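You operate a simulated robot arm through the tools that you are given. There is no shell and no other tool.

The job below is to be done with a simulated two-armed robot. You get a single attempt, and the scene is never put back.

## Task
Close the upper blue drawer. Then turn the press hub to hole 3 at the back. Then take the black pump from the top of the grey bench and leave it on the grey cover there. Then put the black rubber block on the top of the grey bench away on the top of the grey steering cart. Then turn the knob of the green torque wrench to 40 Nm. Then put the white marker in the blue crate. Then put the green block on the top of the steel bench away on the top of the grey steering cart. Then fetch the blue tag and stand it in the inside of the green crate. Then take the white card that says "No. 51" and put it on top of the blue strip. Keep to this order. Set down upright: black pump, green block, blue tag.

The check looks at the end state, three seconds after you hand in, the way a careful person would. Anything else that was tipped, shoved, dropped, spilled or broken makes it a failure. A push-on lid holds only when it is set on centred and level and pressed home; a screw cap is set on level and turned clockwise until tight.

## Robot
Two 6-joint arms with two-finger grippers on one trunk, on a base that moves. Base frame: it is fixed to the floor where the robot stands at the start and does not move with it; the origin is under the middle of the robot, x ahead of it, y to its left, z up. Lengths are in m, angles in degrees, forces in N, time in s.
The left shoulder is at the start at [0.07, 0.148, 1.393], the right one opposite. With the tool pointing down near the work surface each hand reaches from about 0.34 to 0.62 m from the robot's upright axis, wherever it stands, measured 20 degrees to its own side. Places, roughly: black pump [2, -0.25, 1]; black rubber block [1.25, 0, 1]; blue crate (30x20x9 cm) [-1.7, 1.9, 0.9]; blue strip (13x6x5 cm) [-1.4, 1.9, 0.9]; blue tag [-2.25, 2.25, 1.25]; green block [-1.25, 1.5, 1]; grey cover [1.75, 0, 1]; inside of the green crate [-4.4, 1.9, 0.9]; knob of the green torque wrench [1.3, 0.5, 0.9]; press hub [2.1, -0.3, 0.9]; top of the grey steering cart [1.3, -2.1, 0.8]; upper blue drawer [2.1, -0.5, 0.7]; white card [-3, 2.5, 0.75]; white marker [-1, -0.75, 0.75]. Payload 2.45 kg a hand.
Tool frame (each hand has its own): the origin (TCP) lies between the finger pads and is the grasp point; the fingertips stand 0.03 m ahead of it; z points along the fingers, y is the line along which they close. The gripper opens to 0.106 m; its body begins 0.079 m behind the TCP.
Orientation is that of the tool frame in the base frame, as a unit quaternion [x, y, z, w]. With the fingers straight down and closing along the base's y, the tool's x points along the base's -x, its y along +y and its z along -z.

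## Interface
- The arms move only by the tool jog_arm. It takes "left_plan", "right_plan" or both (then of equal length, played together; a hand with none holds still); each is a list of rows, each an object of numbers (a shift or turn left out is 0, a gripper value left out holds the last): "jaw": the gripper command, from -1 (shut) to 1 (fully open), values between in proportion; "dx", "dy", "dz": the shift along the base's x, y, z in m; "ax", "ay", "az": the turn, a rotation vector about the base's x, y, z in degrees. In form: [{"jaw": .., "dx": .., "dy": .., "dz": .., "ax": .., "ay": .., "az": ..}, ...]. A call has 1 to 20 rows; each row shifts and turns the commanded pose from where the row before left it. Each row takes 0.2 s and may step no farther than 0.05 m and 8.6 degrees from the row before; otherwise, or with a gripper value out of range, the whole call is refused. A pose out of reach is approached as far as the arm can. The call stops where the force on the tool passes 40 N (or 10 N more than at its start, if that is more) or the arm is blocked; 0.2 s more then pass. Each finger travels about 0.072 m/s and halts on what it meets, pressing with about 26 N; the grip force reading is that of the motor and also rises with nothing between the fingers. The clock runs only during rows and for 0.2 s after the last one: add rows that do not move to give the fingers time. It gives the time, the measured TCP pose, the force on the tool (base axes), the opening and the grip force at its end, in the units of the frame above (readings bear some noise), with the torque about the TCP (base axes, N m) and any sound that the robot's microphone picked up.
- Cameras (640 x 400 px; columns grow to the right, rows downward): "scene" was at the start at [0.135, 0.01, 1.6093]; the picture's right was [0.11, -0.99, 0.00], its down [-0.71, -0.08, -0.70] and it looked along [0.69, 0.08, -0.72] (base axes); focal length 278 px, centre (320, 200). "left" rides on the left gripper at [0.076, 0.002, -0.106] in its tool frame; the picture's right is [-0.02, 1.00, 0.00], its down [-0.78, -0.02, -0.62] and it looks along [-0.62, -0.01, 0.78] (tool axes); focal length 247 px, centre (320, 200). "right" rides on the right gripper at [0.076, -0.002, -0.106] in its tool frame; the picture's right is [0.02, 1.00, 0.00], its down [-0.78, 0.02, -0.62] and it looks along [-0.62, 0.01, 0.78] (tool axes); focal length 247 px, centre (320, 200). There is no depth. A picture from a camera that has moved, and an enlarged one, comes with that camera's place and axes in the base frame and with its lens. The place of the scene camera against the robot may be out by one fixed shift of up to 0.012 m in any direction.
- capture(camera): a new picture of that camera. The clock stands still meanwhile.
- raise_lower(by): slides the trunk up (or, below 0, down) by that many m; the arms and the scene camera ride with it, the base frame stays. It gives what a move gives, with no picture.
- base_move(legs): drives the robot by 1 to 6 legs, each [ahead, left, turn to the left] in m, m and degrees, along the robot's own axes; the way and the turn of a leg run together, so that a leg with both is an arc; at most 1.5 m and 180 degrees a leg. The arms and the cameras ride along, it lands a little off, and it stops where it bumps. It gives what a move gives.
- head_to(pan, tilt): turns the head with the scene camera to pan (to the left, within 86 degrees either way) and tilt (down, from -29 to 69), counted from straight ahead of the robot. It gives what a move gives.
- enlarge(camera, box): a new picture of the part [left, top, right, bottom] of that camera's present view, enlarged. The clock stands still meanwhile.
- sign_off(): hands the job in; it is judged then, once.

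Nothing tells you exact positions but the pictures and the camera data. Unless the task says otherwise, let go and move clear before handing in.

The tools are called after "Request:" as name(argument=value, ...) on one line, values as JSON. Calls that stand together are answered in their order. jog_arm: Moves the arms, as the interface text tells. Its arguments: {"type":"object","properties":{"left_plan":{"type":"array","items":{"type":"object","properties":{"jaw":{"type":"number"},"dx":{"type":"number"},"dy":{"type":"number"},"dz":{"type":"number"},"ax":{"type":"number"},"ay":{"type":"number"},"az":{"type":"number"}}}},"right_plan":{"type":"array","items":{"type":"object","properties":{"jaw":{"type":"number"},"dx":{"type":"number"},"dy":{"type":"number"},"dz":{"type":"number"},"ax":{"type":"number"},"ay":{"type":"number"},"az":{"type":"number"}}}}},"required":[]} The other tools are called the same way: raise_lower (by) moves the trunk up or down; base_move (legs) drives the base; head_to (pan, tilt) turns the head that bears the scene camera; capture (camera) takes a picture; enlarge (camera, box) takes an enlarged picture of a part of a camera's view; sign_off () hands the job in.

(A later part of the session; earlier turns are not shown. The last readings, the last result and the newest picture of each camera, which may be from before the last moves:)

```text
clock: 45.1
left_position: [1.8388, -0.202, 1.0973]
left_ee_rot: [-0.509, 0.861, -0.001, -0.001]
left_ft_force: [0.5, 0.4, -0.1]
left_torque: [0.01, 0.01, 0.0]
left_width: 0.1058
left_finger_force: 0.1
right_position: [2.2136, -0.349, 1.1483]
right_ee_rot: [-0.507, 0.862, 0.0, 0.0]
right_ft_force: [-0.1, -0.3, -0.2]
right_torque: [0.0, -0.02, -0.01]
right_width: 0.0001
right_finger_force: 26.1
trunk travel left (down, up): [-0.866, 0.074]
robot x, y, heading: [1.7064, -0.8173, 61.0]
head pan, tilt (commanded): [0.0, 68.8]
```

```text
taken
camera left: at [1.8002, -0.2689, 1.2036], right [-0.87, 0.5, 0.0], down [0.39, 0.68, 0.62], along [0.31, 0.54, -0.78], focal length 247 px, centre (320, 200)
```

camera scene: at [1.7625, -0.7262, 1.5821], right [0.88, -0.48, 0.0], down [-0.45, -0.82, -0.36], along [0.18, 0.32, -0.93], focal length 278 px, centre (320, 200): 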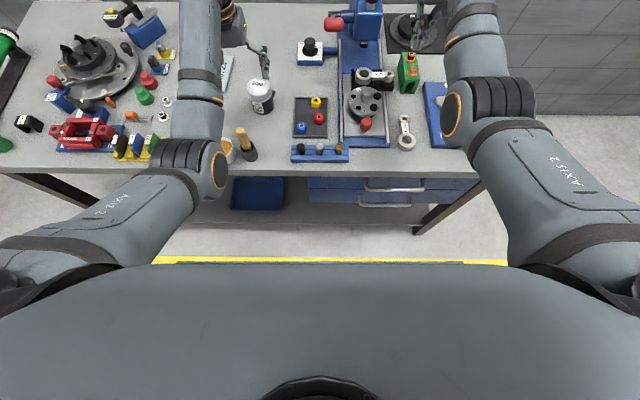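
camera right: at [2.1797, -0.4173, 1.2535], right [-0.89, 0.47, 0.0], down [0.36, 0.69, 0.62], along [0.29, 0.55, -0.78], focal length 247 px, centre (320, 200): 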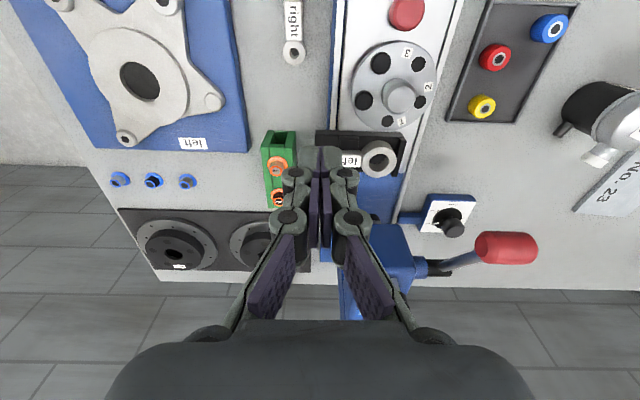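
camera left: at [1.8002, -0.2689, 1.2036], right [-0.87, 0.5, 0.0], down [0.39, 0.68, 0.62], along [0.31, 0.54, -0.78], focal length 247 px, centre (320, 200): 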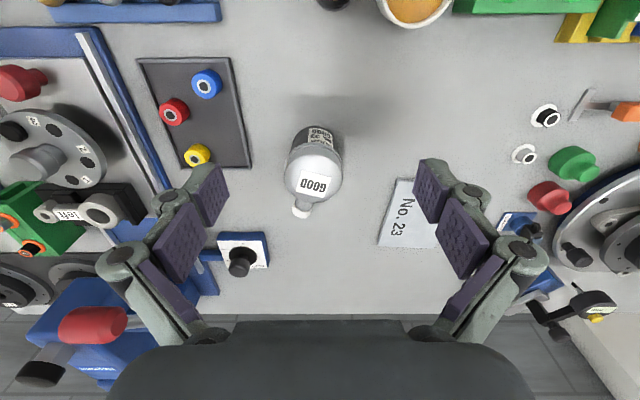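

I can now see the hub's numbered holes from the right wrist camera. I'll enlarge it.

Request:
enlarge(camera="right", box=[320, 0, 460, 190])

Request:
enlarge(camera="scene", box=[290, 50, 420, 170])

Request:
enlarge(camera="left", box=[0, 0, 260, 260])

```text
2.11 times, centred on (390, 95) of right
camera zoom: at [2.1797, -0.4173, 1.2535], right [-0.89, 0.47, 0.0], down [0.36, 0.69, 0.62], along [0.29, 0.55, -0.78], focal length 520 px, centre (173, 421)
```

zoom: 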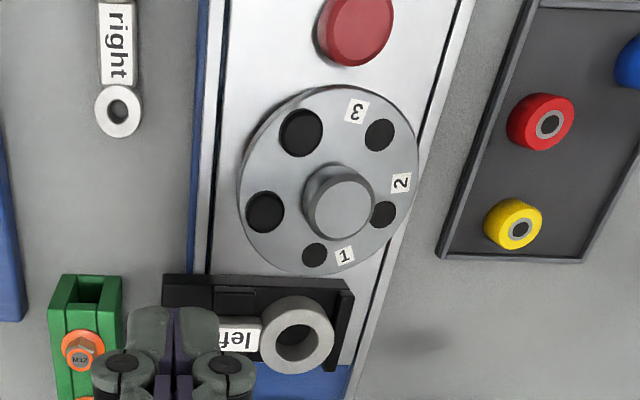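

```text
3.33 times, centred on (355, 110) of scene
camera zoom: at [1.7625, -0.7262, 1.5821], right [0.88, -0.48, 0.0], down [-0.45, -0.82, -0.36], along [0.18, 0.32, -0.93], focal length 928 px, centre (203, 500)
```

zoom: 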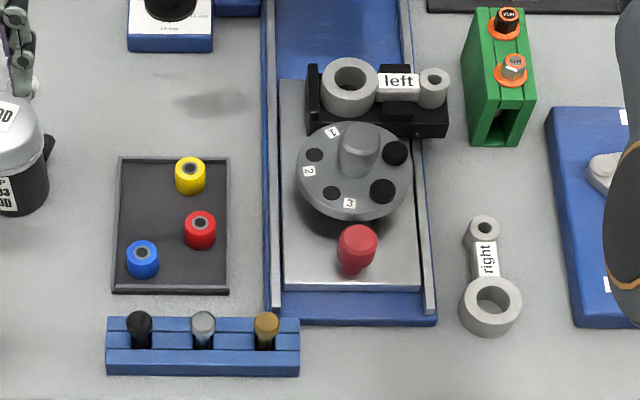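

```text
1.54 times, centred on (130, 130) of left
camera zoom: at [1.8002, -0.2689, 1.2036], right [-0.87, 0.5, 0.0], down [0.39, 0.68, 0.62], along [0.31, 0.54, -0.78], focal length 380 px, centre (612, 308)
```

zoom: 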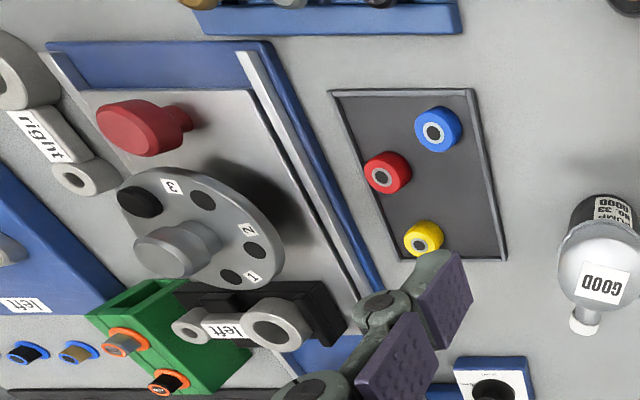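

The disc shows labels 1, 2 and 3 beside its holes; I'll zoom in harder to be sure which hole each label belongs to and what the red part is.

Request:
enlarge(camera="right", box=[345, 0, 445, 135])

Request:
enlarge(camera="scene", box=[340, 60, 390, 140])

Request:
enlarge(camera="left", box=[0, 50, 120, 220])

```text
2.96 times, centred on (395, 68) of right
camera zoom: at [2.1797, -0.4173, 1.2535], right [-0.89, 0.47, 0.0], down [0.36, 0.69, 0.62], along [0.29, 0.55, -0.78], focal length 732 px, centre (98, 593)
```

zoom: 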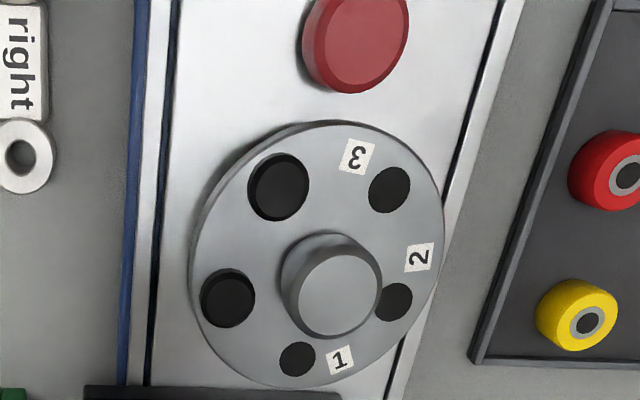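

```text
5.00 times, centred on (365, 100) of scene
camera zoom: at [1.7625, -0.7262, 1.5821], right [0.88, -0.48, 0.0], down [-0.45, -0.82, -0.36], along [0.18, 0.32, -0.93], focal length 1392 px, centre (95, 700)
```

zoom: 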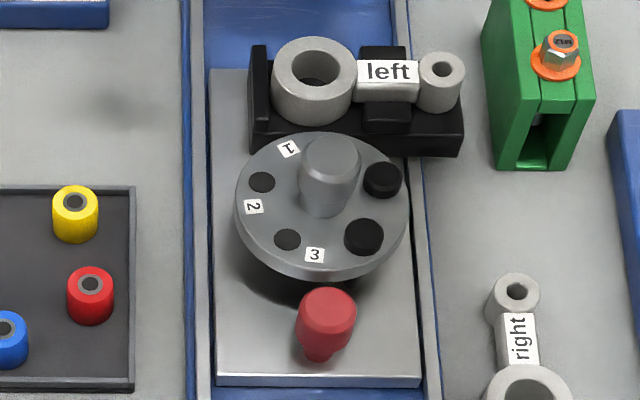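

```text
2.35 times, centred on (60, 135) of left
camera zoom: at [1.8002, -0.2689, 1.2036], right [-0.87, 0.5, 0.0], down [0.39, 0.68, 0.62], along [0.31, 0.54, -0.78], focal length 581 px, centre (932, 353)
```

zoom: 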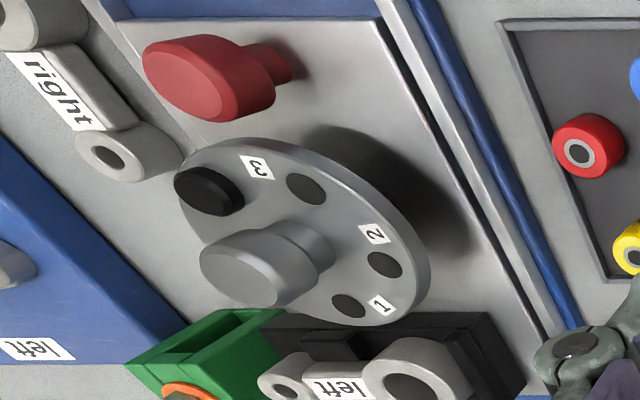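

The labels show hole 1 sits at the back now, hole 2 at 72° and hole 3 at 144° counter-clockwise, so the hub needs 144° clockwise. The hub centre is about [2.142, -0.310], disc top z 0.958, with a 30 mm shaft up to z 0.989. I'll bring the base a bit closer, then turn the right hand to grip the shaft clear of the black plugs.

Request:
jog_arm(left_plan=[{"dx": -0.0195, "dy": -0.035}, {"dx": -0.0195, "dy": -0.035}], right_plan=[{"jaw": -0.05, "dx": -0.0195, "dy": -0.035}, {"jaw": -0.05, "dx": -0.0195, "dy": -0.035}])

Request:
base_move(legs=[[0.09, 0, 0]])

Request:
capture(camera="scene")

Request:
capture(camera="right")

```text
clock: 45.7
left_position: [1.8209, -0.2433, 1.055]
left_ee_rot: [-0.509, 0.861, 0.0, 0.001]
left_ft_force: [-0.6, -0.6, 0.9]
left_torque: [0.05, 0.01, -0.01]
left_width: 0.1058
left_finger_force: 0.0
left hand out of reach, approached as far as the arm can: row 1, 2
right_position: [2.1964, -0.3816, 1.1168]
right_ee_rot: [-0.507, 0.862, 0.0, 0.0]
right_ft_force: [-0.2, 1.0, -0.5]
right_torque: [0.02, 0.01, 0.0]
right_width: 0.0503
right_finger_force: 0.0
right hand out of reach, approached as far as the arm can: row 1, 2
trunk travel left (down, up): [-0.866, 0.074]
robot x, y, heading: [1.7041, -0.82, 61.1]
head pan, tilt (commanded): [0.0, 68.8]
```

```text
clock: 46.8
left_position: [1.865, -0.1642, 1.0548]
left_ee_rot: [-0.508, 0.862, -0.001, 0.001]
left_ft_force: [0.1, -0.2, -0.2]
left_torque: [-0.03, -0.06, -0.01]
left_width: 0.1062
left_finger_force: 0.1
right_position: [2.241, -0.3038, 1.1183]
right_ee_rot: [-0.507, 0.862, 0.0, 0.001]
right_ft_force: [-1.0, -1.1, 0.7]
right_torque: [0.04, -0.05, -0.04]
right_width: 0.0504
right_finger_force: 0.0
trunk travel left (down, up): [-0.866, 0.074]
robot x, y, heading: [1.7552, -0.7375, 61.3]
head pan, tilt (commanded): [0.0, 68.8]
```

```text
taken
camera scene: at [1.8058, -0.6487, 1.5822], right [0.87, -0.49, 0.0], down [-0.45, -0.81, -0.36], along [0.18, 0.32, -0.93], focal length 278 px, centre (320, 200)
```

scene: 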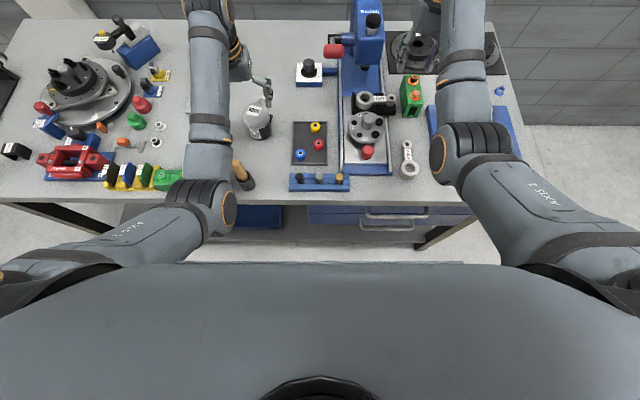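

```text
taken
camera right: at [2.2059, -0.372, 1.2247], right [-0.88, 0.47, 0.0], down [0.37, 0.69, 0.62], along [0.29, 0.55, -0.78], focal length 247 px, centre (320, 200)
```

right: 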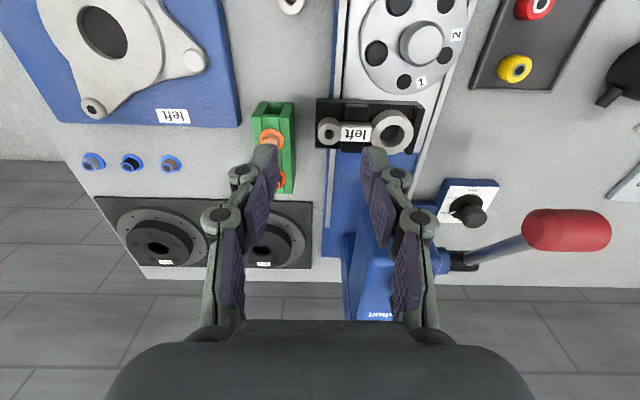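

I'll move the right hand over the hub while turning it +72° about the vertical, staying well above the shaft.

Request:
jog_arm(right_plan=[{"jaw": -0.05, "dx": -0.011, "dz": -0.003, "az": 8}, {"dx": -0.011, "dz": -0.003, "az": 8}, {"dx": -0.011, "dz": -0.003, "az": 8}, {"dx": -0.011, "dz": -0.003, "az": 8}, {"dx": -0.011, "dz": -0.003, "az": 8}, {"dx": -0.011, "dz": -0.003, "az": 8}, {"dx": -0.011, "dz": -0.003, "az": 8}, {"dx": -0.011, "dz": -0.003, "az": 8}, {"dx": -0.011, "dz": -0.003, "az": 8}, {}])

Request:
capture(camera="right")

Request:
capture(camera="scene")

```text
clock: 49.0
left_position: [1.8679, -0.1629, 1.0537]
left_ee_rot: [-0.507, 0.862, -0.001, -0.001]
left_ft_force: [-0.5, -0.4, 0.7]
left_torque: [0.02, -0.01, -0.03]
left_width: 0.1059
left_finger_force: 0.2
right_position: [2.1459, -0.293, 1.0808]
right_ee_rot: [0.917, -0.399, 0.001, 0.0]
right_ft_force: [-0.3, -0.9, 0.6]
right_torque: [0.0, -0.01, -0.04]
right_width: 0.0499
right_finger_force: 0.1
right hand out of reach, approached as far as the arm can: row 2, 4, 7
trunk travel left (down, up): [-0.866, 0.074]
robot x, y, heading: [1.7508, -0.7401, 61.0]
head pan, tilt (commanded): [0.0, 68.8]
```

```text
taken
camera right: at [2.2014, -0.348, 1.1883], right [-0.72, -0.7, 0.0], down [-0.55, 0.56, 0.62], along [-0.43, 0.45, -0.78], focal length 247 px, centre (320, 200)
```

right: 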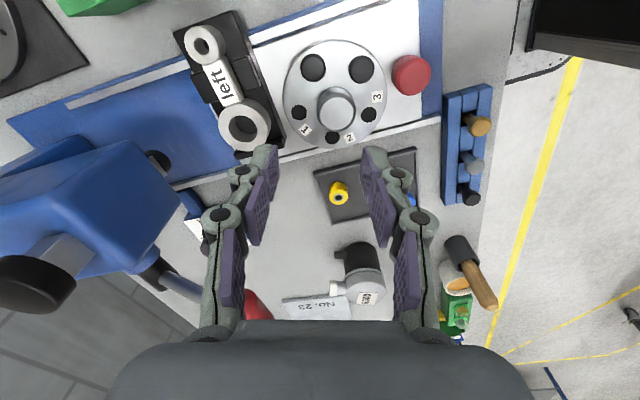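

```text
taken
camera scene: at [1.8086, -0.6443, 1.5818], right [0.87, -0.49, 0.0], down [-0.45, -0.81, -0.36], along [0.18, 0.32, -0.93], focal length 278 px, centre (320, 200)
```

scene: 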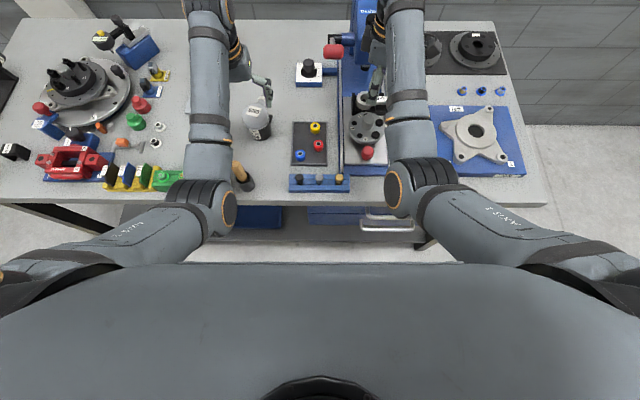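

The hub centre from this view is about [2.144, -0.308]. I'll align over it and descend until the fingertips straddle the shaft.

Request:
jog_arm(right_plan=[{"jaw": -0.05, "dx": -0.002, "dy": -0.015}, {}, {"dz": -0.02}, {"dz": -0.02}, {"dz": -0.02}, {"dz": -0.01}, {}])

Request:
capture(camera="right")

```text
clock: 50.6
left_position: [1.8666, -0.1621, 1.0534]
left_ee_rot: [-0.507, 0.862, 0.0, 0.001]
left_ft_force: [0.9, 0.1, 0.3]
left_torque: [0.01, 0.02, -0.01]
left_width: 0.1062
left_finger_force: 0.0
right_position: [2.1471, -0.3014, 1.0037]
right_ee_rot: [0.917, -0.4, 0.0, 0.0]
right_ft_force: [-0.5, 0.7, -0.3]
right_torque: [0.02, 0.02, -0.01]
right_width: 0.0505
right_finger_force: 0.1
right hand out of reach, approached as far as the arm can: row 1
trunk travel left (down, up): [-0.866, 0.074]
robot x, y, heading: [1.7537, -0.7358, 60.7]
head pan, tilt (commanded): [0.0, 68.8]
```

```text
taken
camera right: at [2.2006, -0.3564, 1.1113], right [-0.72, -0.7, 0.0], down [-0.55, 0.56, 0.62], along [-0.43, 0.45, -0.78], focal length 247 px, centre (320, 200)
```

right: 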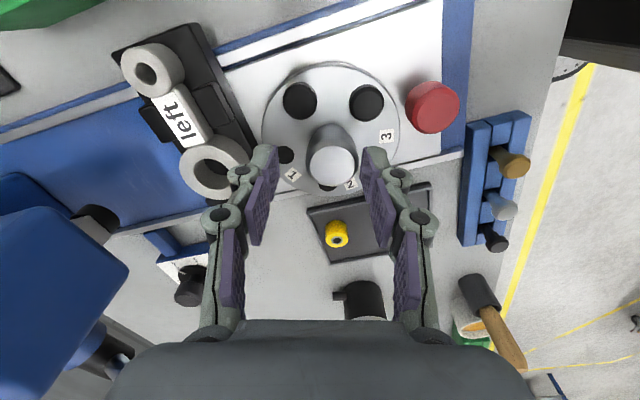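

The fingers straddle the shaft but are about 9 mm off; I'll correct, then close gently on the shaft.

Request:
jog_arm(right_plan=[{"jaw": -0.05, "dx": 0.0, "dy": -0.009, "dz": -0.003}, {}, {"jaw": -0.5}, {"jaw": -1}, {"jaw": -1}, {"jaw": -1}])

Request:
capture(camera="right")

```text
clock: 52.0
left_position: [1.867, -0.1624, 1.0525]
left_ee_rot: [-0.507, 0.862, -0.001, 0.0]
left_ft_force: [0.1, 0.0, -0.1]
left_torque: [0.0, 0.01, 0.0]
left_width: 0.1059
left_finger_force: 0.0
right_position: [2.1449, -0.3103, 1.0016]
right_ee_rot: [0.917, -0.399, 0.0, 0.001]
right_ft_force: [-1.2, -1.9, -0.6]
right_torque: [-0.08, 0.03, -0.01]
right_width: 0.0317
right_finger_force: 44.9
trunk travel left (down, up): [-0.866, 0.074]
robot x, y, heading: [1.7513, -0.7408, 60.9]
head pan, tilt (commanded): [0.0, 68.8]
```

```text
taken
camera right: at [2.2003, -0.3656, 1.1087], right [-0.72, -0.7, 0.0], down [-0.55, 0.56, 0.62], along [-0.43, 0.45, -0.78], focal length 247 px, centre (320, 200)
```

right: 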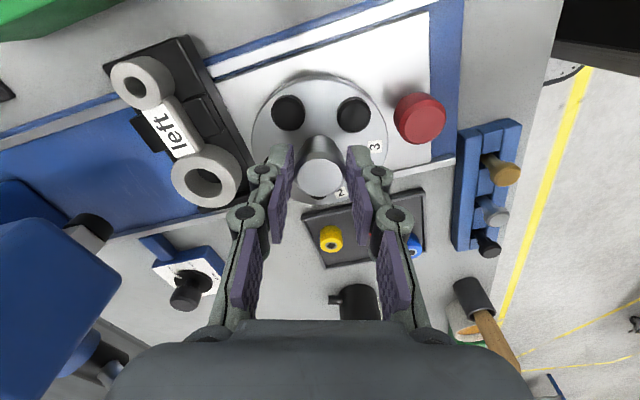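

The shaft is gripped (32 mm). I'll turn clockwise in steps, checking force and torque.

Request:
jog_arm(right_plan=[{"jaw": -1, "az": -6}, {"az": -6}, {"az": -6}, {"az": -6}, {"az": -6}, {"az": -6}])

Request:
capture(camera="right")

```text
clock: 53.4
left_position: [1.8639, -0.1614, 1.0536]
left_ee_rot: [-0.508, 0.861, -0.002, 0.0]
left_ft_force: [1.2, -0.1, 0.7]
left_torque: [0.02, 0.01, 0.0]
left_width: 0.1058
left_finger_force: 0.1
right_position: [2.1417, -0.3094, 1.0028]
right_ee_rot: [0.748, -0.664, 0.001, 0.0]
right_ft_force: [-12.1, 4.1, 0.7]
right_torque: [0.03, 0.44, 0.11]
right_width: 0.0319
right_finger_force: 44.8
trunk travel left (down, up): [-0.866, 0.074]
robot x, y, heading: [1.754, -0.7368, 60.9]
head pan, tilt (commanded): [0.0, 68.8]
```

```text
taken
camera right: at [2.155, -0.3852, 1.1087], right [-0.99, -0.14, 0.0], down [-0.11, 0.78, 0.62], along [-0.09, 0.61, -0.78], focal length 247 px, centre (320, 200)
```

right: 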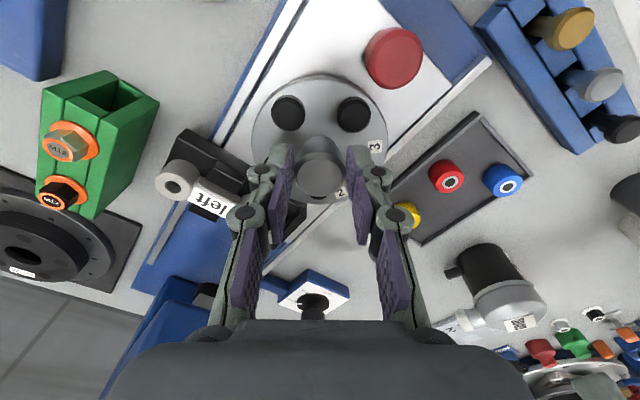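

The hub turns with the gripper. A slight side load shows; I'll ease it and continue turning.

Request:
jog_arm(right_plan=[{"jaw": -1, "dx": -0.004, "dy": 0.001, "az": -6}, {"az": -6}, {"az": -6}, {"az": -6}, {"az": -6}, {"az": -6}])

```text
clock: 54.8
left_position: [1.8648, -0.1612, 1.0524]
left_ee_rot: [-0.508, 0.861, -0.001, 0.0]
left_ft_force: [0.9, 0.3, -0.3]
left_torque: [0.01, -0.04, -0.01]
left_width: 0.1062
left_finger_force: 0.1
right_position: [2.1389, -0.3067, 1.0029]
right_ee_rot: [-0.507, 0.862, 0.001, 0.0]
right_ft_force: [-16.5, 7.0, 3.5]
right_torque: [0.3, 0.47, 0.17]
right_width: 0.0319
right_finger_force: 45.6
trunk travel left (down, up): [-0.866, 0.074]
robot x, y, heading: [1.7546, -0.7399, 60.9]
head pan, tilt (commanded): [0.0, 68.8]
```

Half done; there's a 5 mm eccentricity between TCP and shaft, so I'll compensate while turning the remaining 72°.

Request:
jog_arm(right_plan=[{"jaw": -1, "dx": -0.004, "dy": 0.0025, "az": -6}, {"dx": -0.0002, "dy": 0.0003, "az": -6}, {"dx": -0.0002, "dy": 0.0003, "az": -6}, {"dx": -0.0002, "dy": 0.0003, "az": -6}, {"dx": -0.0002, "dy": 0.0003, "az": -6}, {"dx": -0.0002, "dy": 0.0003, "az": -6}])

Request:
capture(camera="right")

```text
clock: 56.2
left_position: [1.8636, -0.1623, 1.0526]
left_ee_rot: [-0.508, 0.862, -0.002, 0.001]
left_ft_force: [0.1, 0.1, 0.1]
left_torque: [0.01, -0.03, -0.01]
left_width: 0.1058
left_finger_force: 0.0
right_position: [2.1323, -0.3055, 1.0018]
right_ee_rot: [-0.214, 0.977, 0.0, 0.001]
right_ft_force: [-14.0, 7.3, 7.4]
right_torque: [0.17, 0.43, 0.11]
right_width: 0.032
right_finger_force: 45.3
trunk travel left (down, up): [-0.866, 0.074]
robot x, y, heading: [1.7521, -0.7385, 60.9]
head pan, tilt (commanded): [0.0, 68.8]
```

```text
taken
camera right: at [2.0662, -0.3381, 1.1085], right [-0.44, 0.9, 0.0], down [0.7, 0.34, 0.62], along [0.56, 0.27, -0.78], focal length 247 px, centre (320, 200)
```

right: 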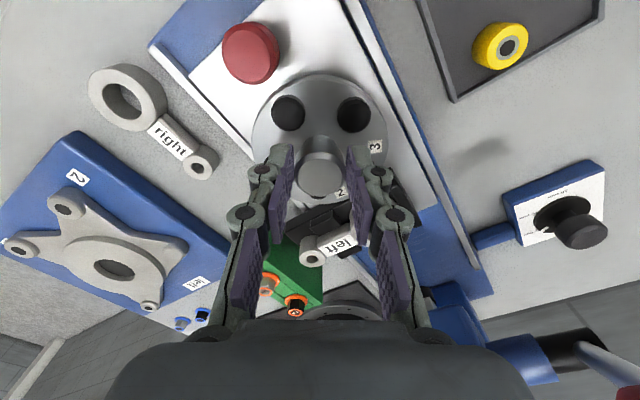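

The hub keeps following without slip; 36° remain. I'll finish the turn while easing the side load.

Request:
jog_arm(right_plan=[{"jaw": -1, "dx": -0.0035, "dy": 0.003, "az": -5.95}, {"dy": 0.0008, "az": -5.95}, {"dy": 0.0008, "az": -5.95}, {"dy": 0.0008, "az": -5.95}, {"dy": 0.0008, "az": -5.95}, {"dy": 0.0008, "az": -5.95}, {}, {}])

Request:
capture(camera="right")

```text
clock: 58.0
left_position: [1.8655, -0.1636, 1.0543]
left_ee_rot: [-0.508, 0.862, -0.001, 0.0]
left_ft_force: [0.4, 0.0, -0.1]
left_torque: [-0.01, 0.0, -0.04]
left_width: 0.1061
left_finger_force: 0.0
right_position: [2.1327, -0.2999, 1.0016]
right_ee_rot: [0.095, 0.995, 0.001, 0.001]
right_ft_force: [0.7, -0.2, 12.8]
right_torque: [-0.23, -1.21, -0.02]
right_width: 0.0316
right_finger_force: 45.7
trunk travel left (down, up): [-0.866, 0.074]
robot x, y, heading: [1.7527, -0.7384, 60.7]
head pan, tilt (commanded): [0.0, 68.8]
```

```text
taken
camera right: at [2.0586, -0.2872, 1.1085], right [0.17, 0.99, 0.0], down [0.77, -0.13, 0.62], along [0.61, -0.1, -0.78], focal length 247 px, centre (320, 200)
```

right: 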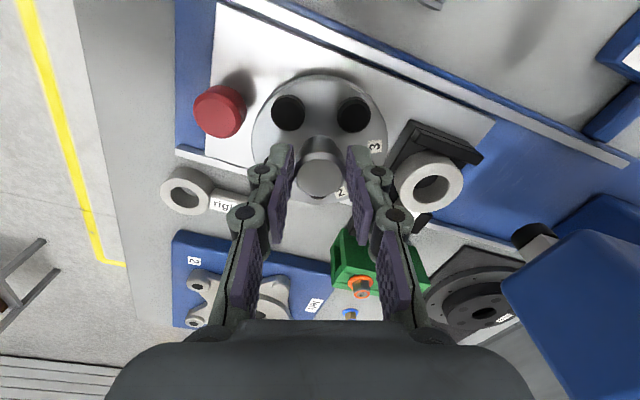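

The turn of 144° is done. I'll release, lift straight up and check the hub.

Request:
jog_arm(right_plan=[{"jaw": -0.25}, {"jaw": -0.05}, {}, {"dz": 0.02}, {"dz": 0.03}, {"dz": 0.03}])

Request:
capture(camera="right")

```text
clock: 59.4
left_position: [1.8665, -0.1616, 1.0532]
left_ee_rot: [-0.507, 0.862, -0.001, -0.001]
left_ft_force: [-0.4, -0.1, 0.9]
left_torque: [0.03, 0.02, -0.02]
left_width: 0.1059
left_finger_force: 0.1
right_position: [2.1337, -0.2956, 1.0756]
right_ee_rot: [0.094, 0.996, 0.0, 0.0]
right_ft_force: [0.1, 0.2, -0.2]
right_torque: [-0.01, -0.01, 0.0]
right_width: 0.0505
right_finger_force: 0.1
right hand out of reach, approached as far as the arm can: row 6
trunk travel left (down, up): [-0.866, 0.074]
robot x, y, heading: [1.7533, -0.7394, 61.0]
head pan, tilt (commanded): [0.0, 68.8]
```

```text
taken
camera right: at [2.0594, -0.2834, 1.183], right [0.17, 0.99, 0.0], down [0.77, -0.13, 0.62], along [0.61, -0.1, -0.78], focal length 247 px, centre (320, 200)
```

right: 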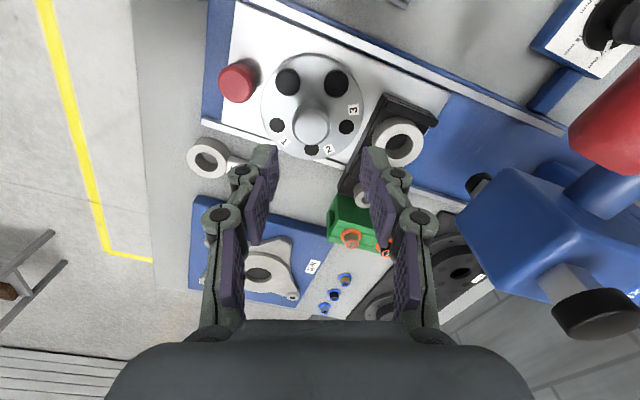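

I'll zoom in on the hub to measure hole 3's direction.

Request:
enlarge(camera="right", box=[250, 40, 380, 170])

```text
3.08 times, centred on (315, 105) of right
camera zoom: at [2.0594, -0.2834, 1.183], right [0.17, 0.99, 0.0], down [0.77, -0.13, 0.62], along [0.61, -0.1, -0.78], focal length 760 px, centre (335, 492)
```

zoom: 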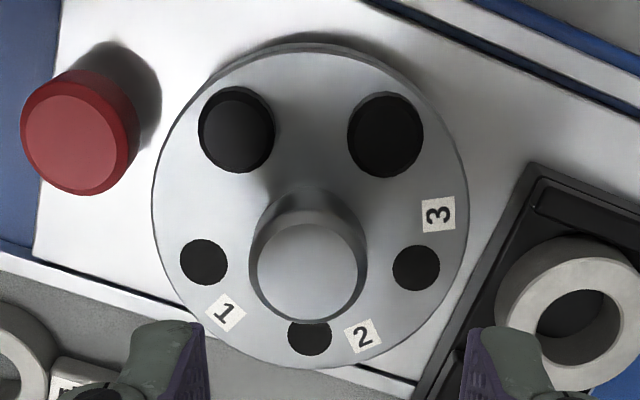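

Hole 3 now points to about heading 60.7°, straight to the back. I'll check from the scene camera that nothing was displaced around the press.

Request:
jog_arm(right_plan=[{"dx": 0.03, "dy": -0.03, "az": 8}, {"dx": 0.03, "dy": -0.03, "az": 8}, {"dx": 0.02, "dy": -0.03, "az": 8}, {"az": 8}, {"az": 8}, {"az": 8}, {"az": 8}, {"az": 8}, {"az": 8}])

Request:
enlarge(camera="scene", box=[220, 40, 420, 200])

Request:
capture(camera="left")

```text
clock: 61.4
left_position: [1.8675, -0.1622, 1.0521]
left_ee_rot: [-0.507, 0.862, 0.0, 0.0]
left_ft_force: [-0.3, -1.0, 0.2]
left_torque: [-0.02, 0.03, 0.01]
left_width: 0.1058
left_finger_force: 0.1
right_position: [2.2256, -0.3645, 1.048]
right_ee_rot: [-0.51, 0.86, 0.0, -0.001]
right_ft_force: [0.2, -0.5, -0.2]
right_torque: [-0.01, -0.01, 0.03]
right_width: 0.0502
right_finger_force: 0.1
right hand out of reach, approached as far as the arm can: row 1, 2, 3
trunk travel left (down, up): [-0.866, 0.074]
robot x, y, heading: [1.7509, -0.7404, 61.1]
head pan, tilt (commanded): [0.0, 68.8]
```

```text
2.50 times, centred on (320, 120) of scene
camera zoom: at [1.8085, -0.6443, 1.5818], right [0.87, -0.49, 0.0], down [-0.45, -0.81, -0.36], along [0.18, 0.32, -0.93], focal length 696 px, centre (320, 400)
```

zoom: 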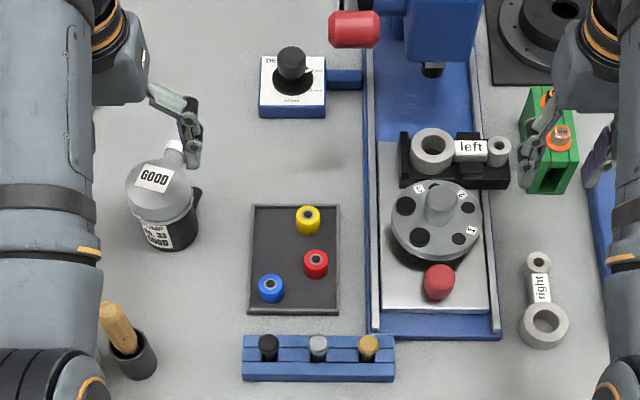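

```text
taken
camera left: at [1.8283, -0.2293, 1.1593], right [-0.86, 0.5, 0.0], down [0.39, 0.68, 0.62], along [0.31, 0.54, -0.78], focal length 247 px, centre (320, 200)
```

left: 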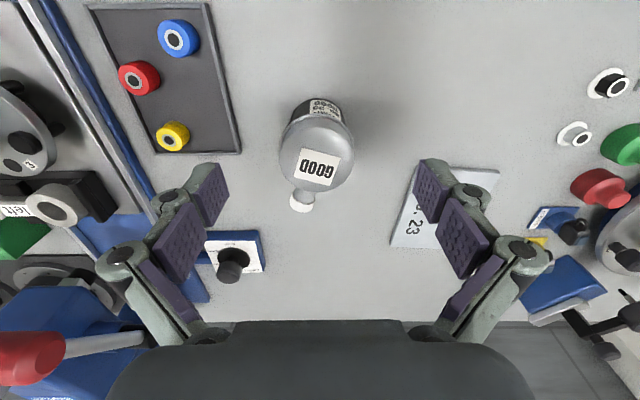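

The press area looks undisturbed. Next is the pump; I'll zoom in on it and on the flat grey cover marked "No. 23".

Request:
enlarge(camera="left", box=[260, 80, 380, 230])

Request:
enlarge(camera="left", box=[380, 60, 640, 320])

Request:
head_to(pan=15, tilt=50)

Request:
capture(camera="scene")

```text
2.67 times, centred on (320, 155) of left
camera zoom: at [1.8283, -0.2293, 1.1593], right [-0.86, 0.5, 0.0], down [0.39, 0.68, 0.62], along [0.31, 0.54, -0.78], focal length 659 px, centre (320, 320)
```

zoom: 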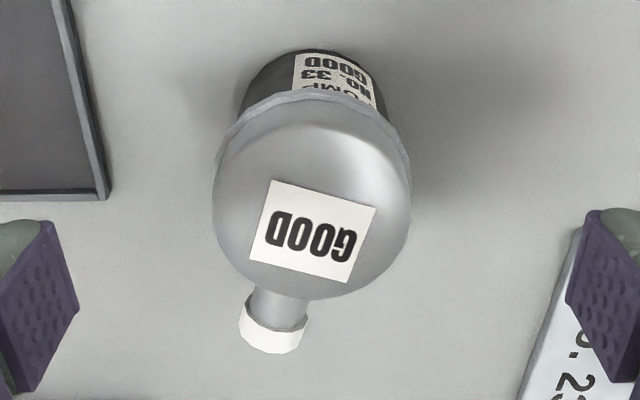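

```text
1.54 times, centred on (510, 190) of left
camera zoom: at [1.8283, -0.2293, 1.1593], right [-0.86, 0.5, 0.0], down [0.39, 0.68, 0.62], along [0.31, 0.54, -0.78], focal length 380 px, centre (28, 215)
```

zoom: 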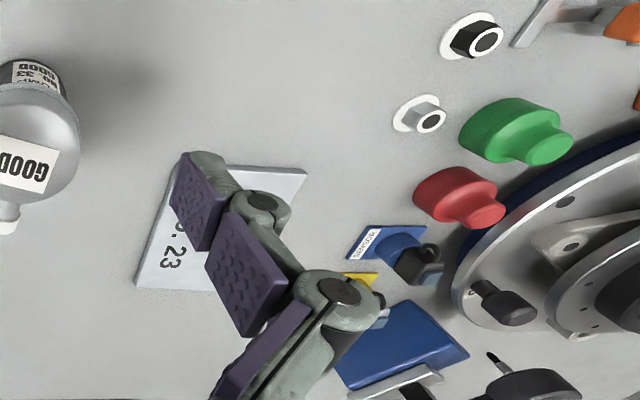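

```text
clock: 62.2
left_position: [1.8667, -0.1621, 1.0534]
left_ee_rot: [-0.508, 0.861, 0.0, -0.001]
left_ft_force: [0.3, 0.3, -0.2]
left_torque: [0.02, -0.01, 0.0]
left_width: 0.1062
left_finger_force: 0.0
right_position: [2.2244, -0.3655, 1.048]
right_ee_rot: [-0.508, 0.861, 0.0, -0.001]
right_ft_force: [0.2, 0.3, 0.8]
right_torque: [0.01, -0.02, -0.05]
right_width: 0.0504
right_finger_force: 0.0
trunk travel left (down, up): [-0.866, 0.074]
robot x, y, heading: [1.7556, -0.7383, 61.5]
head pan, tilt (commanded): [15.0, 50.0]
```

```text
taken
camera scene: at [1.7999, -0.6184, 1.6037], right [0.97, -0.24, 0.0], down [-0.19, -0.74, -0.64], along [0.16, 0.62, -0.77], focal length 278 px, centre (320, 200)
```

scene: 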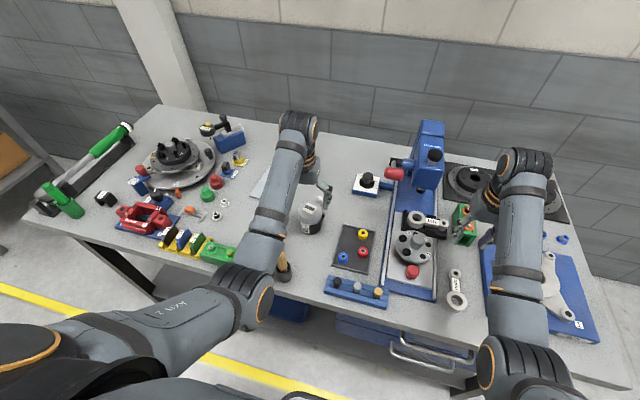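

The pump stands at about [1.88, -0.14] under the left hand. I'll centre the open left hand on it first, then look before descending.

Request:
jog_arm(left_plan=[{"jaw": 1, "dx": 0.015, "dy": 0.021}, {}])

Request:
capture(camera="left")

```text
clock: 62.8
left_position: [1.8822, -0.1409, 1.0525]
left_ee_rot: [-0.508, 0.862, -0.001, 0.0]
left_ft_force: [-0.1, -1.2, 0.0]
left_torque: [0.01, -0.05, -0.01]
left_width: 0.1062
left_finger_force: 0.1
right_position: [2.2248, -0.3651, 1.0483]
right_ee_rot: [-0.51, 0.86, -0.001, 0.0]
right_ft_force: [0.1, -1.1, 0.1]
right_torque: [-0.02, 0.02, -0.01]
right_width: 0.0504
right_finger_force: 0.0
trunk travel left (down, up): [-0.866, 0.074]
robot x, y, heading: [1.7536, -0.7398, 60.9]
head pan, tilt (commanded): [15.0, 50.0]
```

```text
taken
camera left: at [1.8425, -0.2084, 1.1586], right [-0.86, 0.5, 0.0], down [0.39, 0.68, 0.62], along [0.31, 0.54, -0.78], focal length 247 px, centre (320, 200)
```

left: 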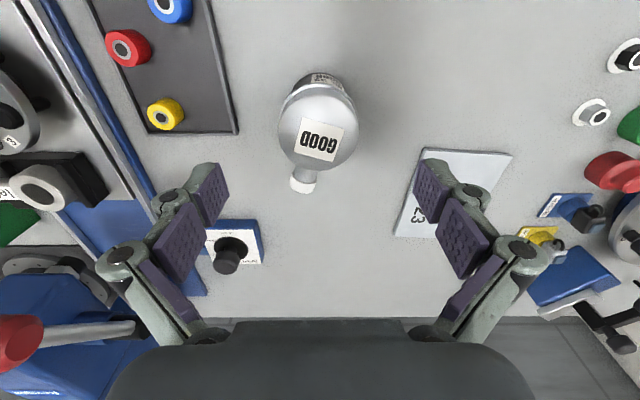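

The hand is centred on the pump. I'll descend with the jaws open.

Request:
jog_arm(left_plan=[{"jaw": 1, "dz": -0.03}, {"dz": -0.03}, {"dz": -0.025}, {"dz": -0.02}, {}])

Request:
capture(camera="left")

Request:
enlarge(camera="scene", box=[230, 140, 390, 260])

```text
clock: 64.0
left_position: [1.8827, -0.1442, 0.9484]
left_ee_rot: [-0.508, 0.861, 0.0, -0.001]
left_ft_force: [0.3, -0.4, -0.2]
left_torque: [0.04, -0.01, 0.0]
left_width: 0.106
left_finger_force: 0.1
right_position: [2.2244, -0.3648, 1.049]
right_ee_rot: [-0.509, 0.861, -0.001, -0.001]
right_ft_force: [0.5, -0.2, 0.4]
right_torque: [0.0, 0.0, 0.01]
right_width: 0.0502
right_finger_force: 0.1
trunk travel left (down, up): [-0.866, 0.074]
robot x, y, heading: [1.7511, -0.7372, 60.7]
head pan, tilt (commanded): [15.0, 50.0]
```

```text
taken
camera left: at [1.8433, -0.2102, 1.0534], right [-0.86, 0.5, 0.0], down [0.39, 0.68, 0.62], along [0.31, 0.54, -0.78], focal length 247 px, centre (320, 200)
```

left: 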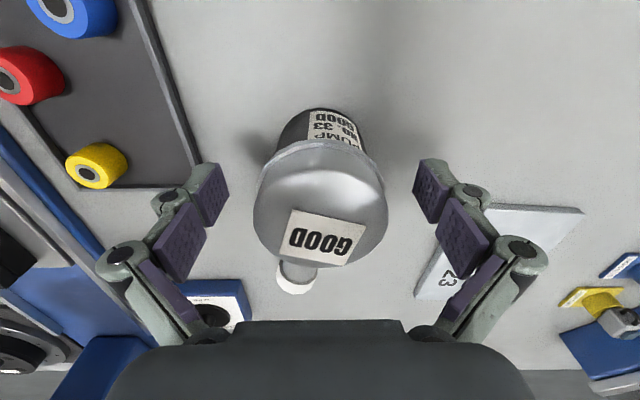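

```text
3.33 times, centred on (310, 200) of scene
camera zoom: at [1.7999, -0.6185, 1.6037], right [0.97, -0.24, 0.0], down [-0.19, -0.74, -0.64], along [0.16, 0.62, -0.77], focal length 928 px, centre (353, 200)
```

zoom: 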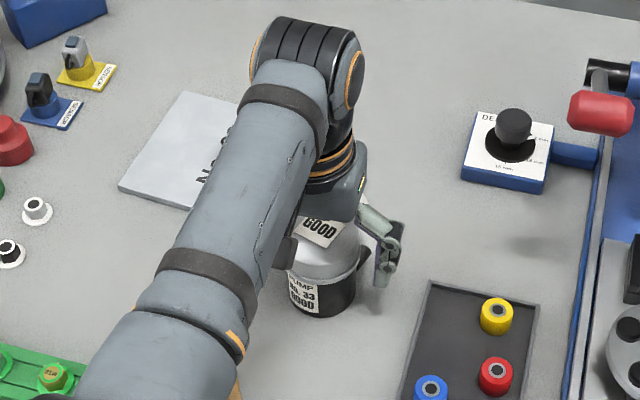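

The fingers straddle the pump, well centred. I'll close on it.

Request:
jog_arm(left_plan=[{"jaw": 0.5}, {"jaw": 0.2}, {"jaw": -1}, {"jaw": -1}, {"jaw": -1}])

Request:
capture(camera="left")

```text
clock: 65.2
left_position: [1.8823, -0.1424, 0.9477]
left_ee_rot: [-0.508, 0.861, -0.001, -0.001]
left_ft_force: [-0.5, 0.5, 0.1]
left_torque: [0.01, 0.19, -0.06]
left_width: 0.0671
left_finger_force: 26.2
right_position: [2.224, -0.3644, 1.0481]
right_ee_rot: [-0.509, 0.861, -0.001, 0.0]
right_ft_force: [-0.2, 0.2, 0.8]
right_torque: [-0.03, -0.04, -0.02]
right_width: 0.0506
right_finger_force: 0.1
trunk travel left (down, up): [-0.866, 0.074]
robot x, y, heading: [1.749, -0.737, 60.9]
head pan, tilt (commanded): [15.0, 50.0]
```

```text
taken
camera left: at [1.8433, -0.2098, 1.0537], right [-0.86, 0.5, 0.0], down [0.39, 0.68, 0.62], along [0.31, 0.54, -0.78], focal length 247 px, centre (320, 200)
```

left: 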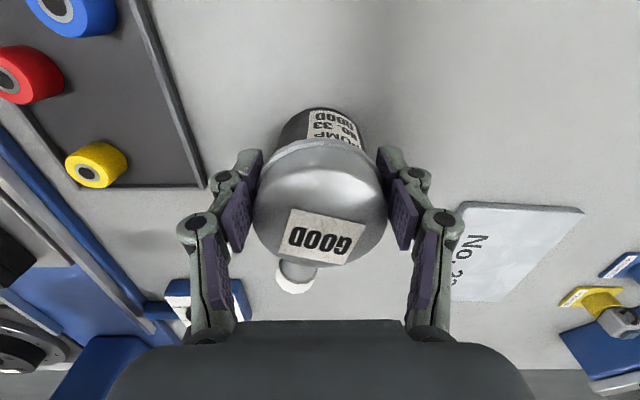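

Gripped at 67 mm. I'll lift it a little and check it hangs straight.

Request:
jog_arm(left_plan=[{"jaw": -1, "dz": 0.015}, {"dz": 0.02}, {"dz": 0.025}, {"dz": 0.02}])

Request:
capture(camera="left")

Request:
enlarge(camera="scene", box=[230, 120, 390, 260])

```text
clock: 66.2
left_position: [1.8836, -0.1425, 1.0285]
left_ee_rot: [-0.508, 0.861, 0.0, -0.001]
left_ft_force: [-0.7, -0.6, -5.8]
left_torque: [-0.04, 0.05, -0.02]
left_width: 0.0672
left_finger_force: 27.0
right_position: [2.2248, -0.3639, 1.0471]
right_ee_rot: [-0.51, 0.86, 0.0, -0.002]
right_ft_force: [-1.0, -0.1, -0.7]
right_torque: [0.0, 0.0, 0.04]
right_width: 0.0506
right_finger_force: 0.1
trunk travel left (down, up): [-0.866, 0.074]
robot x, y, heading: [1.7539, -0.7385, 61.1]
head pan, tilt (commanded): [15.0, 50.0]
```

```text
taken
camera left: at [1.8437, -0.209, 1.1341], right [-0.86, 0.5, 0.0], down [0.39, 0.68, 0.62], along [0.31, 0.54, -0.78], focal length 247 px, centre (320, 200)
```

left: 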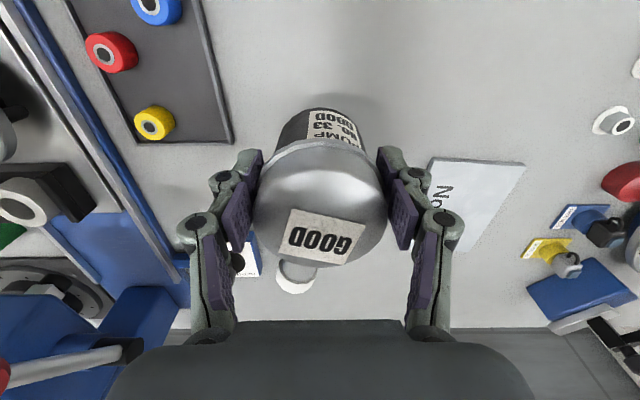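

```text
2.86 times, centred on (310, 190) of scene
camera zoom: at [1.8002, -0.6176, 1.6036], right [0.97, -0.24, 0.0], down [-0.19, -0.74, -0.64], along [0.16, 0.62, -0.77], focal length 796 px, centre (349, 229)
```

zoom: 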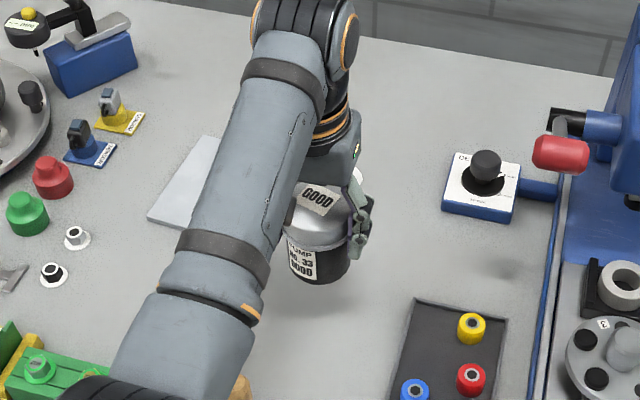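

The pump hangs straight. The grey cover's centre is about [1.795, 0.06]. Before shifting the base left I'll pull the right hand back out of the way of the press.

Request:
jog_arm(right_plan=[{"dx": -0.005, "dy": -0.043}, {"dx": -0.005, "dy": -0.043}, {"dx": -0.005, "dy": -0.043}])

Request:
capture(camera="scene")

```text
clock: 67.0
left_position: [1.8822, -0.1435, 1.0293]
left_ee_rot: [-0.508, 0.861, 0.0, 0.0]
left_ft_force: [0.1, -0.7, -5.1]
left_torque: [-0.02, 0.02, -0.01]
left_width: 0.0666
left_finger_force: 26.2
right_position: [2.2236, -0.4855, 1.0154]
right_ee_rot: [-0.509, 0.861, 0.002, 0.001]
right_ft_force: [0.5, -0.3, 0.5]
right_torque: [0.05, 0.01, 0.02]
right_width: 0.0501
right_finger_force: 0.1
right hand out of reach, approached as far as the arm can: row 1, 2, 3
trunk travel left (down, up): [-0.866, 0.074]
robot x, y, heading: [1.751, -0.7415, 61.0]
head pan, tilt (commanded): [15.0, 50.0]
```

```text
taken
camera scene: at [1.8002, -0.62, 1.6039], right [0.97, -0.24, 0.0], down [-0.19, -0.74, -0.64], along [0.16, 0.62, -0.77], focal length 278 px, centre (320, 200)
```

scene: 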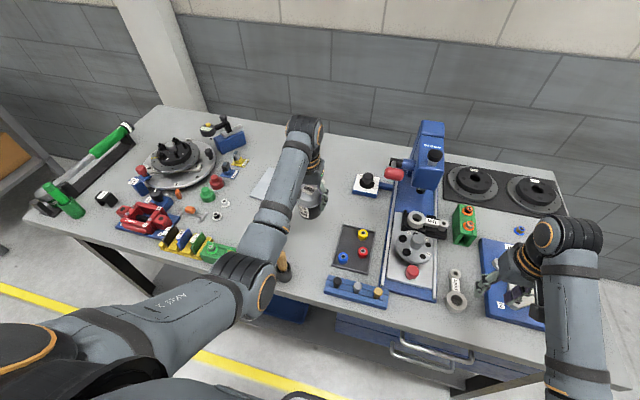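

The path is clear. I'll shift the base left 0.15 m and then forward about 0.08 m, watching for bumps.

Request:
base_move(legs=[[0, 0.15, 0], [0.08, 0, 0]])

Request:
capture(camera="left")

Request:
capture(camera="scene")

```text
clock: 69.0
left_position: [1.7878, -0.002, 1.029]
left_ee_rot: [-0.509, 0.861, 0.0, 0.0]
left_ft_force: [-0.4, -1.2, -4.8]
left_torque: [-0.03, 0.01, 0.0]
left_width: 0.0671
left_finger_force: 26.3
right_position: [2.1287, -0.3437, 1.0161]
right_ee_rot: [-0.509, 0.861, 0.003, 0.002]
right_ft_force: [-0.3, -1.5, -0.3]
right_torque: [0.02, -0.02, 0.05]
right_width: 0.0505
right_finger_force: 0.1
trunk travel left (down, up): [-0.866, 0.074]
robot x, y, heading: [1.6618, -0.5957, 60.9]
head pan, tilt (commanded): [15.0, 50.0]
```

```text
taken
camera left: at [1.7493, -0.0698, 1.1359], right [-0.87, 0.5, 0.0], down [0.39, 0.68, 0.62], along [0.31, 0.54, -0.78], focal length 247 px, centre (320, 200)
```

left: 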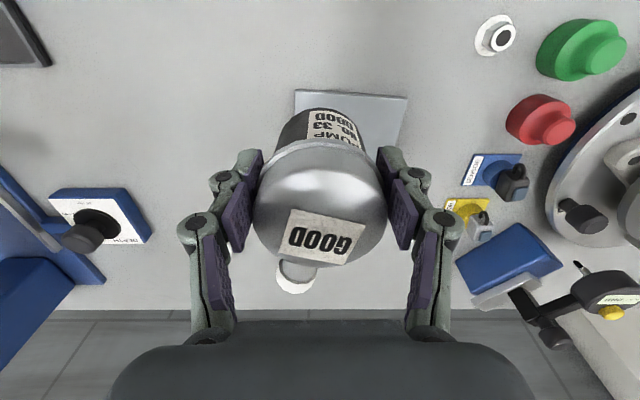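

```text
taken
camera scene: at [1.7059, -0.48, 1.6042], right [0.97, -0.24, 0.0], down [-0.18, -0.74, -0.64], along [0.16, 0.63, -0.76], focal length 278 px, centre (320, 200)
```

scene: 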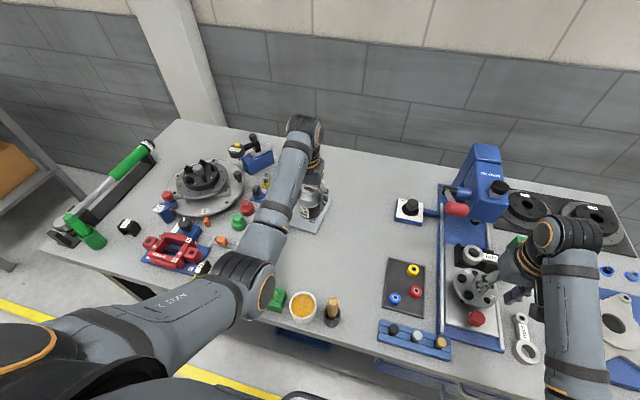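

The pump is just short of the cover. I'll lift the right hand slightly away from the hub, and move the pump over the cover before lowering.

Request:
jog_arm(left_plan=[{"jaw": -1, "dx": 0.0, "dy": 0.027}, {"dx": 0.0004, "dy": 0.0265}, {}], right_plan=[{"dz": 0.015, "dx": 0.01, "dy": -0.02}, {"dz": 0.015, "dx": 0.01, "dy": -0.02}, {}])

Request:
capture(camera="left")

Request:
capture(camera="right")

```text
clock: 69.8
left_position: [1.7916, 0.0573, 1.0246]
left_ee_rot: [-0.509, 0.861, -0.002, -0.001]
left_ft_force: [-0.3, 0.2, -5.8]
left_torque: [-0.1, 0.01, 0.0]
left_width: 0.0668
left_finger_force: 25.6
right_position: [2.1525, -0.3802, 1.0429]
right_ee_rot: [-0.51, 0.86, 0.001, 0.0]
right_ft_force: [-0.9, 0.5, -0.3]
right_torque: [-0.04, 0.01, -0.02]
right_width: 0.0505
right_finger_force: 0.0
trunk travel left (down, up): [-0.866, 0.074]
robot x, y, heading: [1.6562, -0.5942, 60.9]
head pan, tilt (commanded): [15.0, 50.0]
```

```text
taken
camera left: at [1.7521, -0.0095, 1.1314], right [-0.87, 0.5, 0.0], down [0.39, 0.68, 0.62], along [0.31, 0.53, -0.79], focal length 247 px, centre (320, 200)
```

left: 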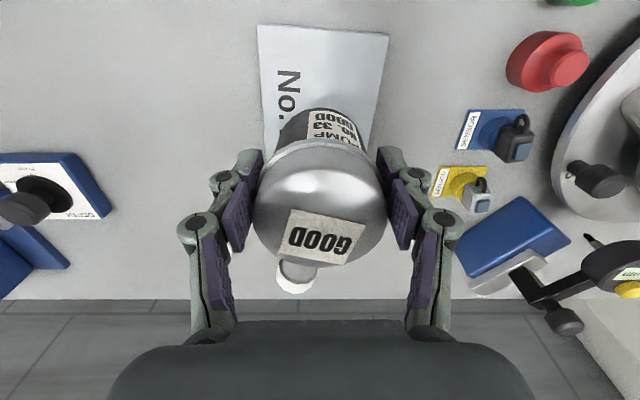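

```text
taken
camera right: at [2.1172, -0.4483, 1.1501], right [-0.89, 0.46, 0.0], down [0.36, 0.69, 0.62], along [0.29, 0.55, -0.78], focal length 247 px, centre (320, 200)
```

right: 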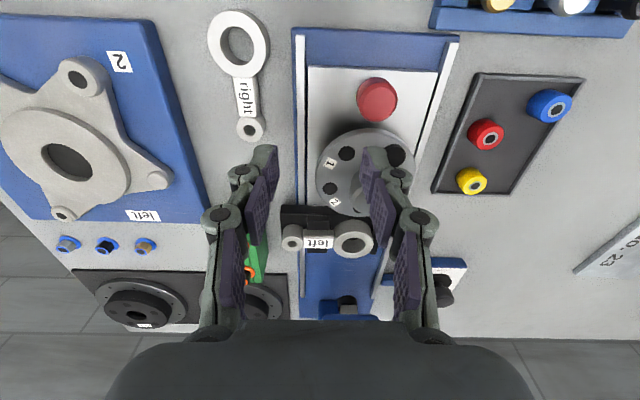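

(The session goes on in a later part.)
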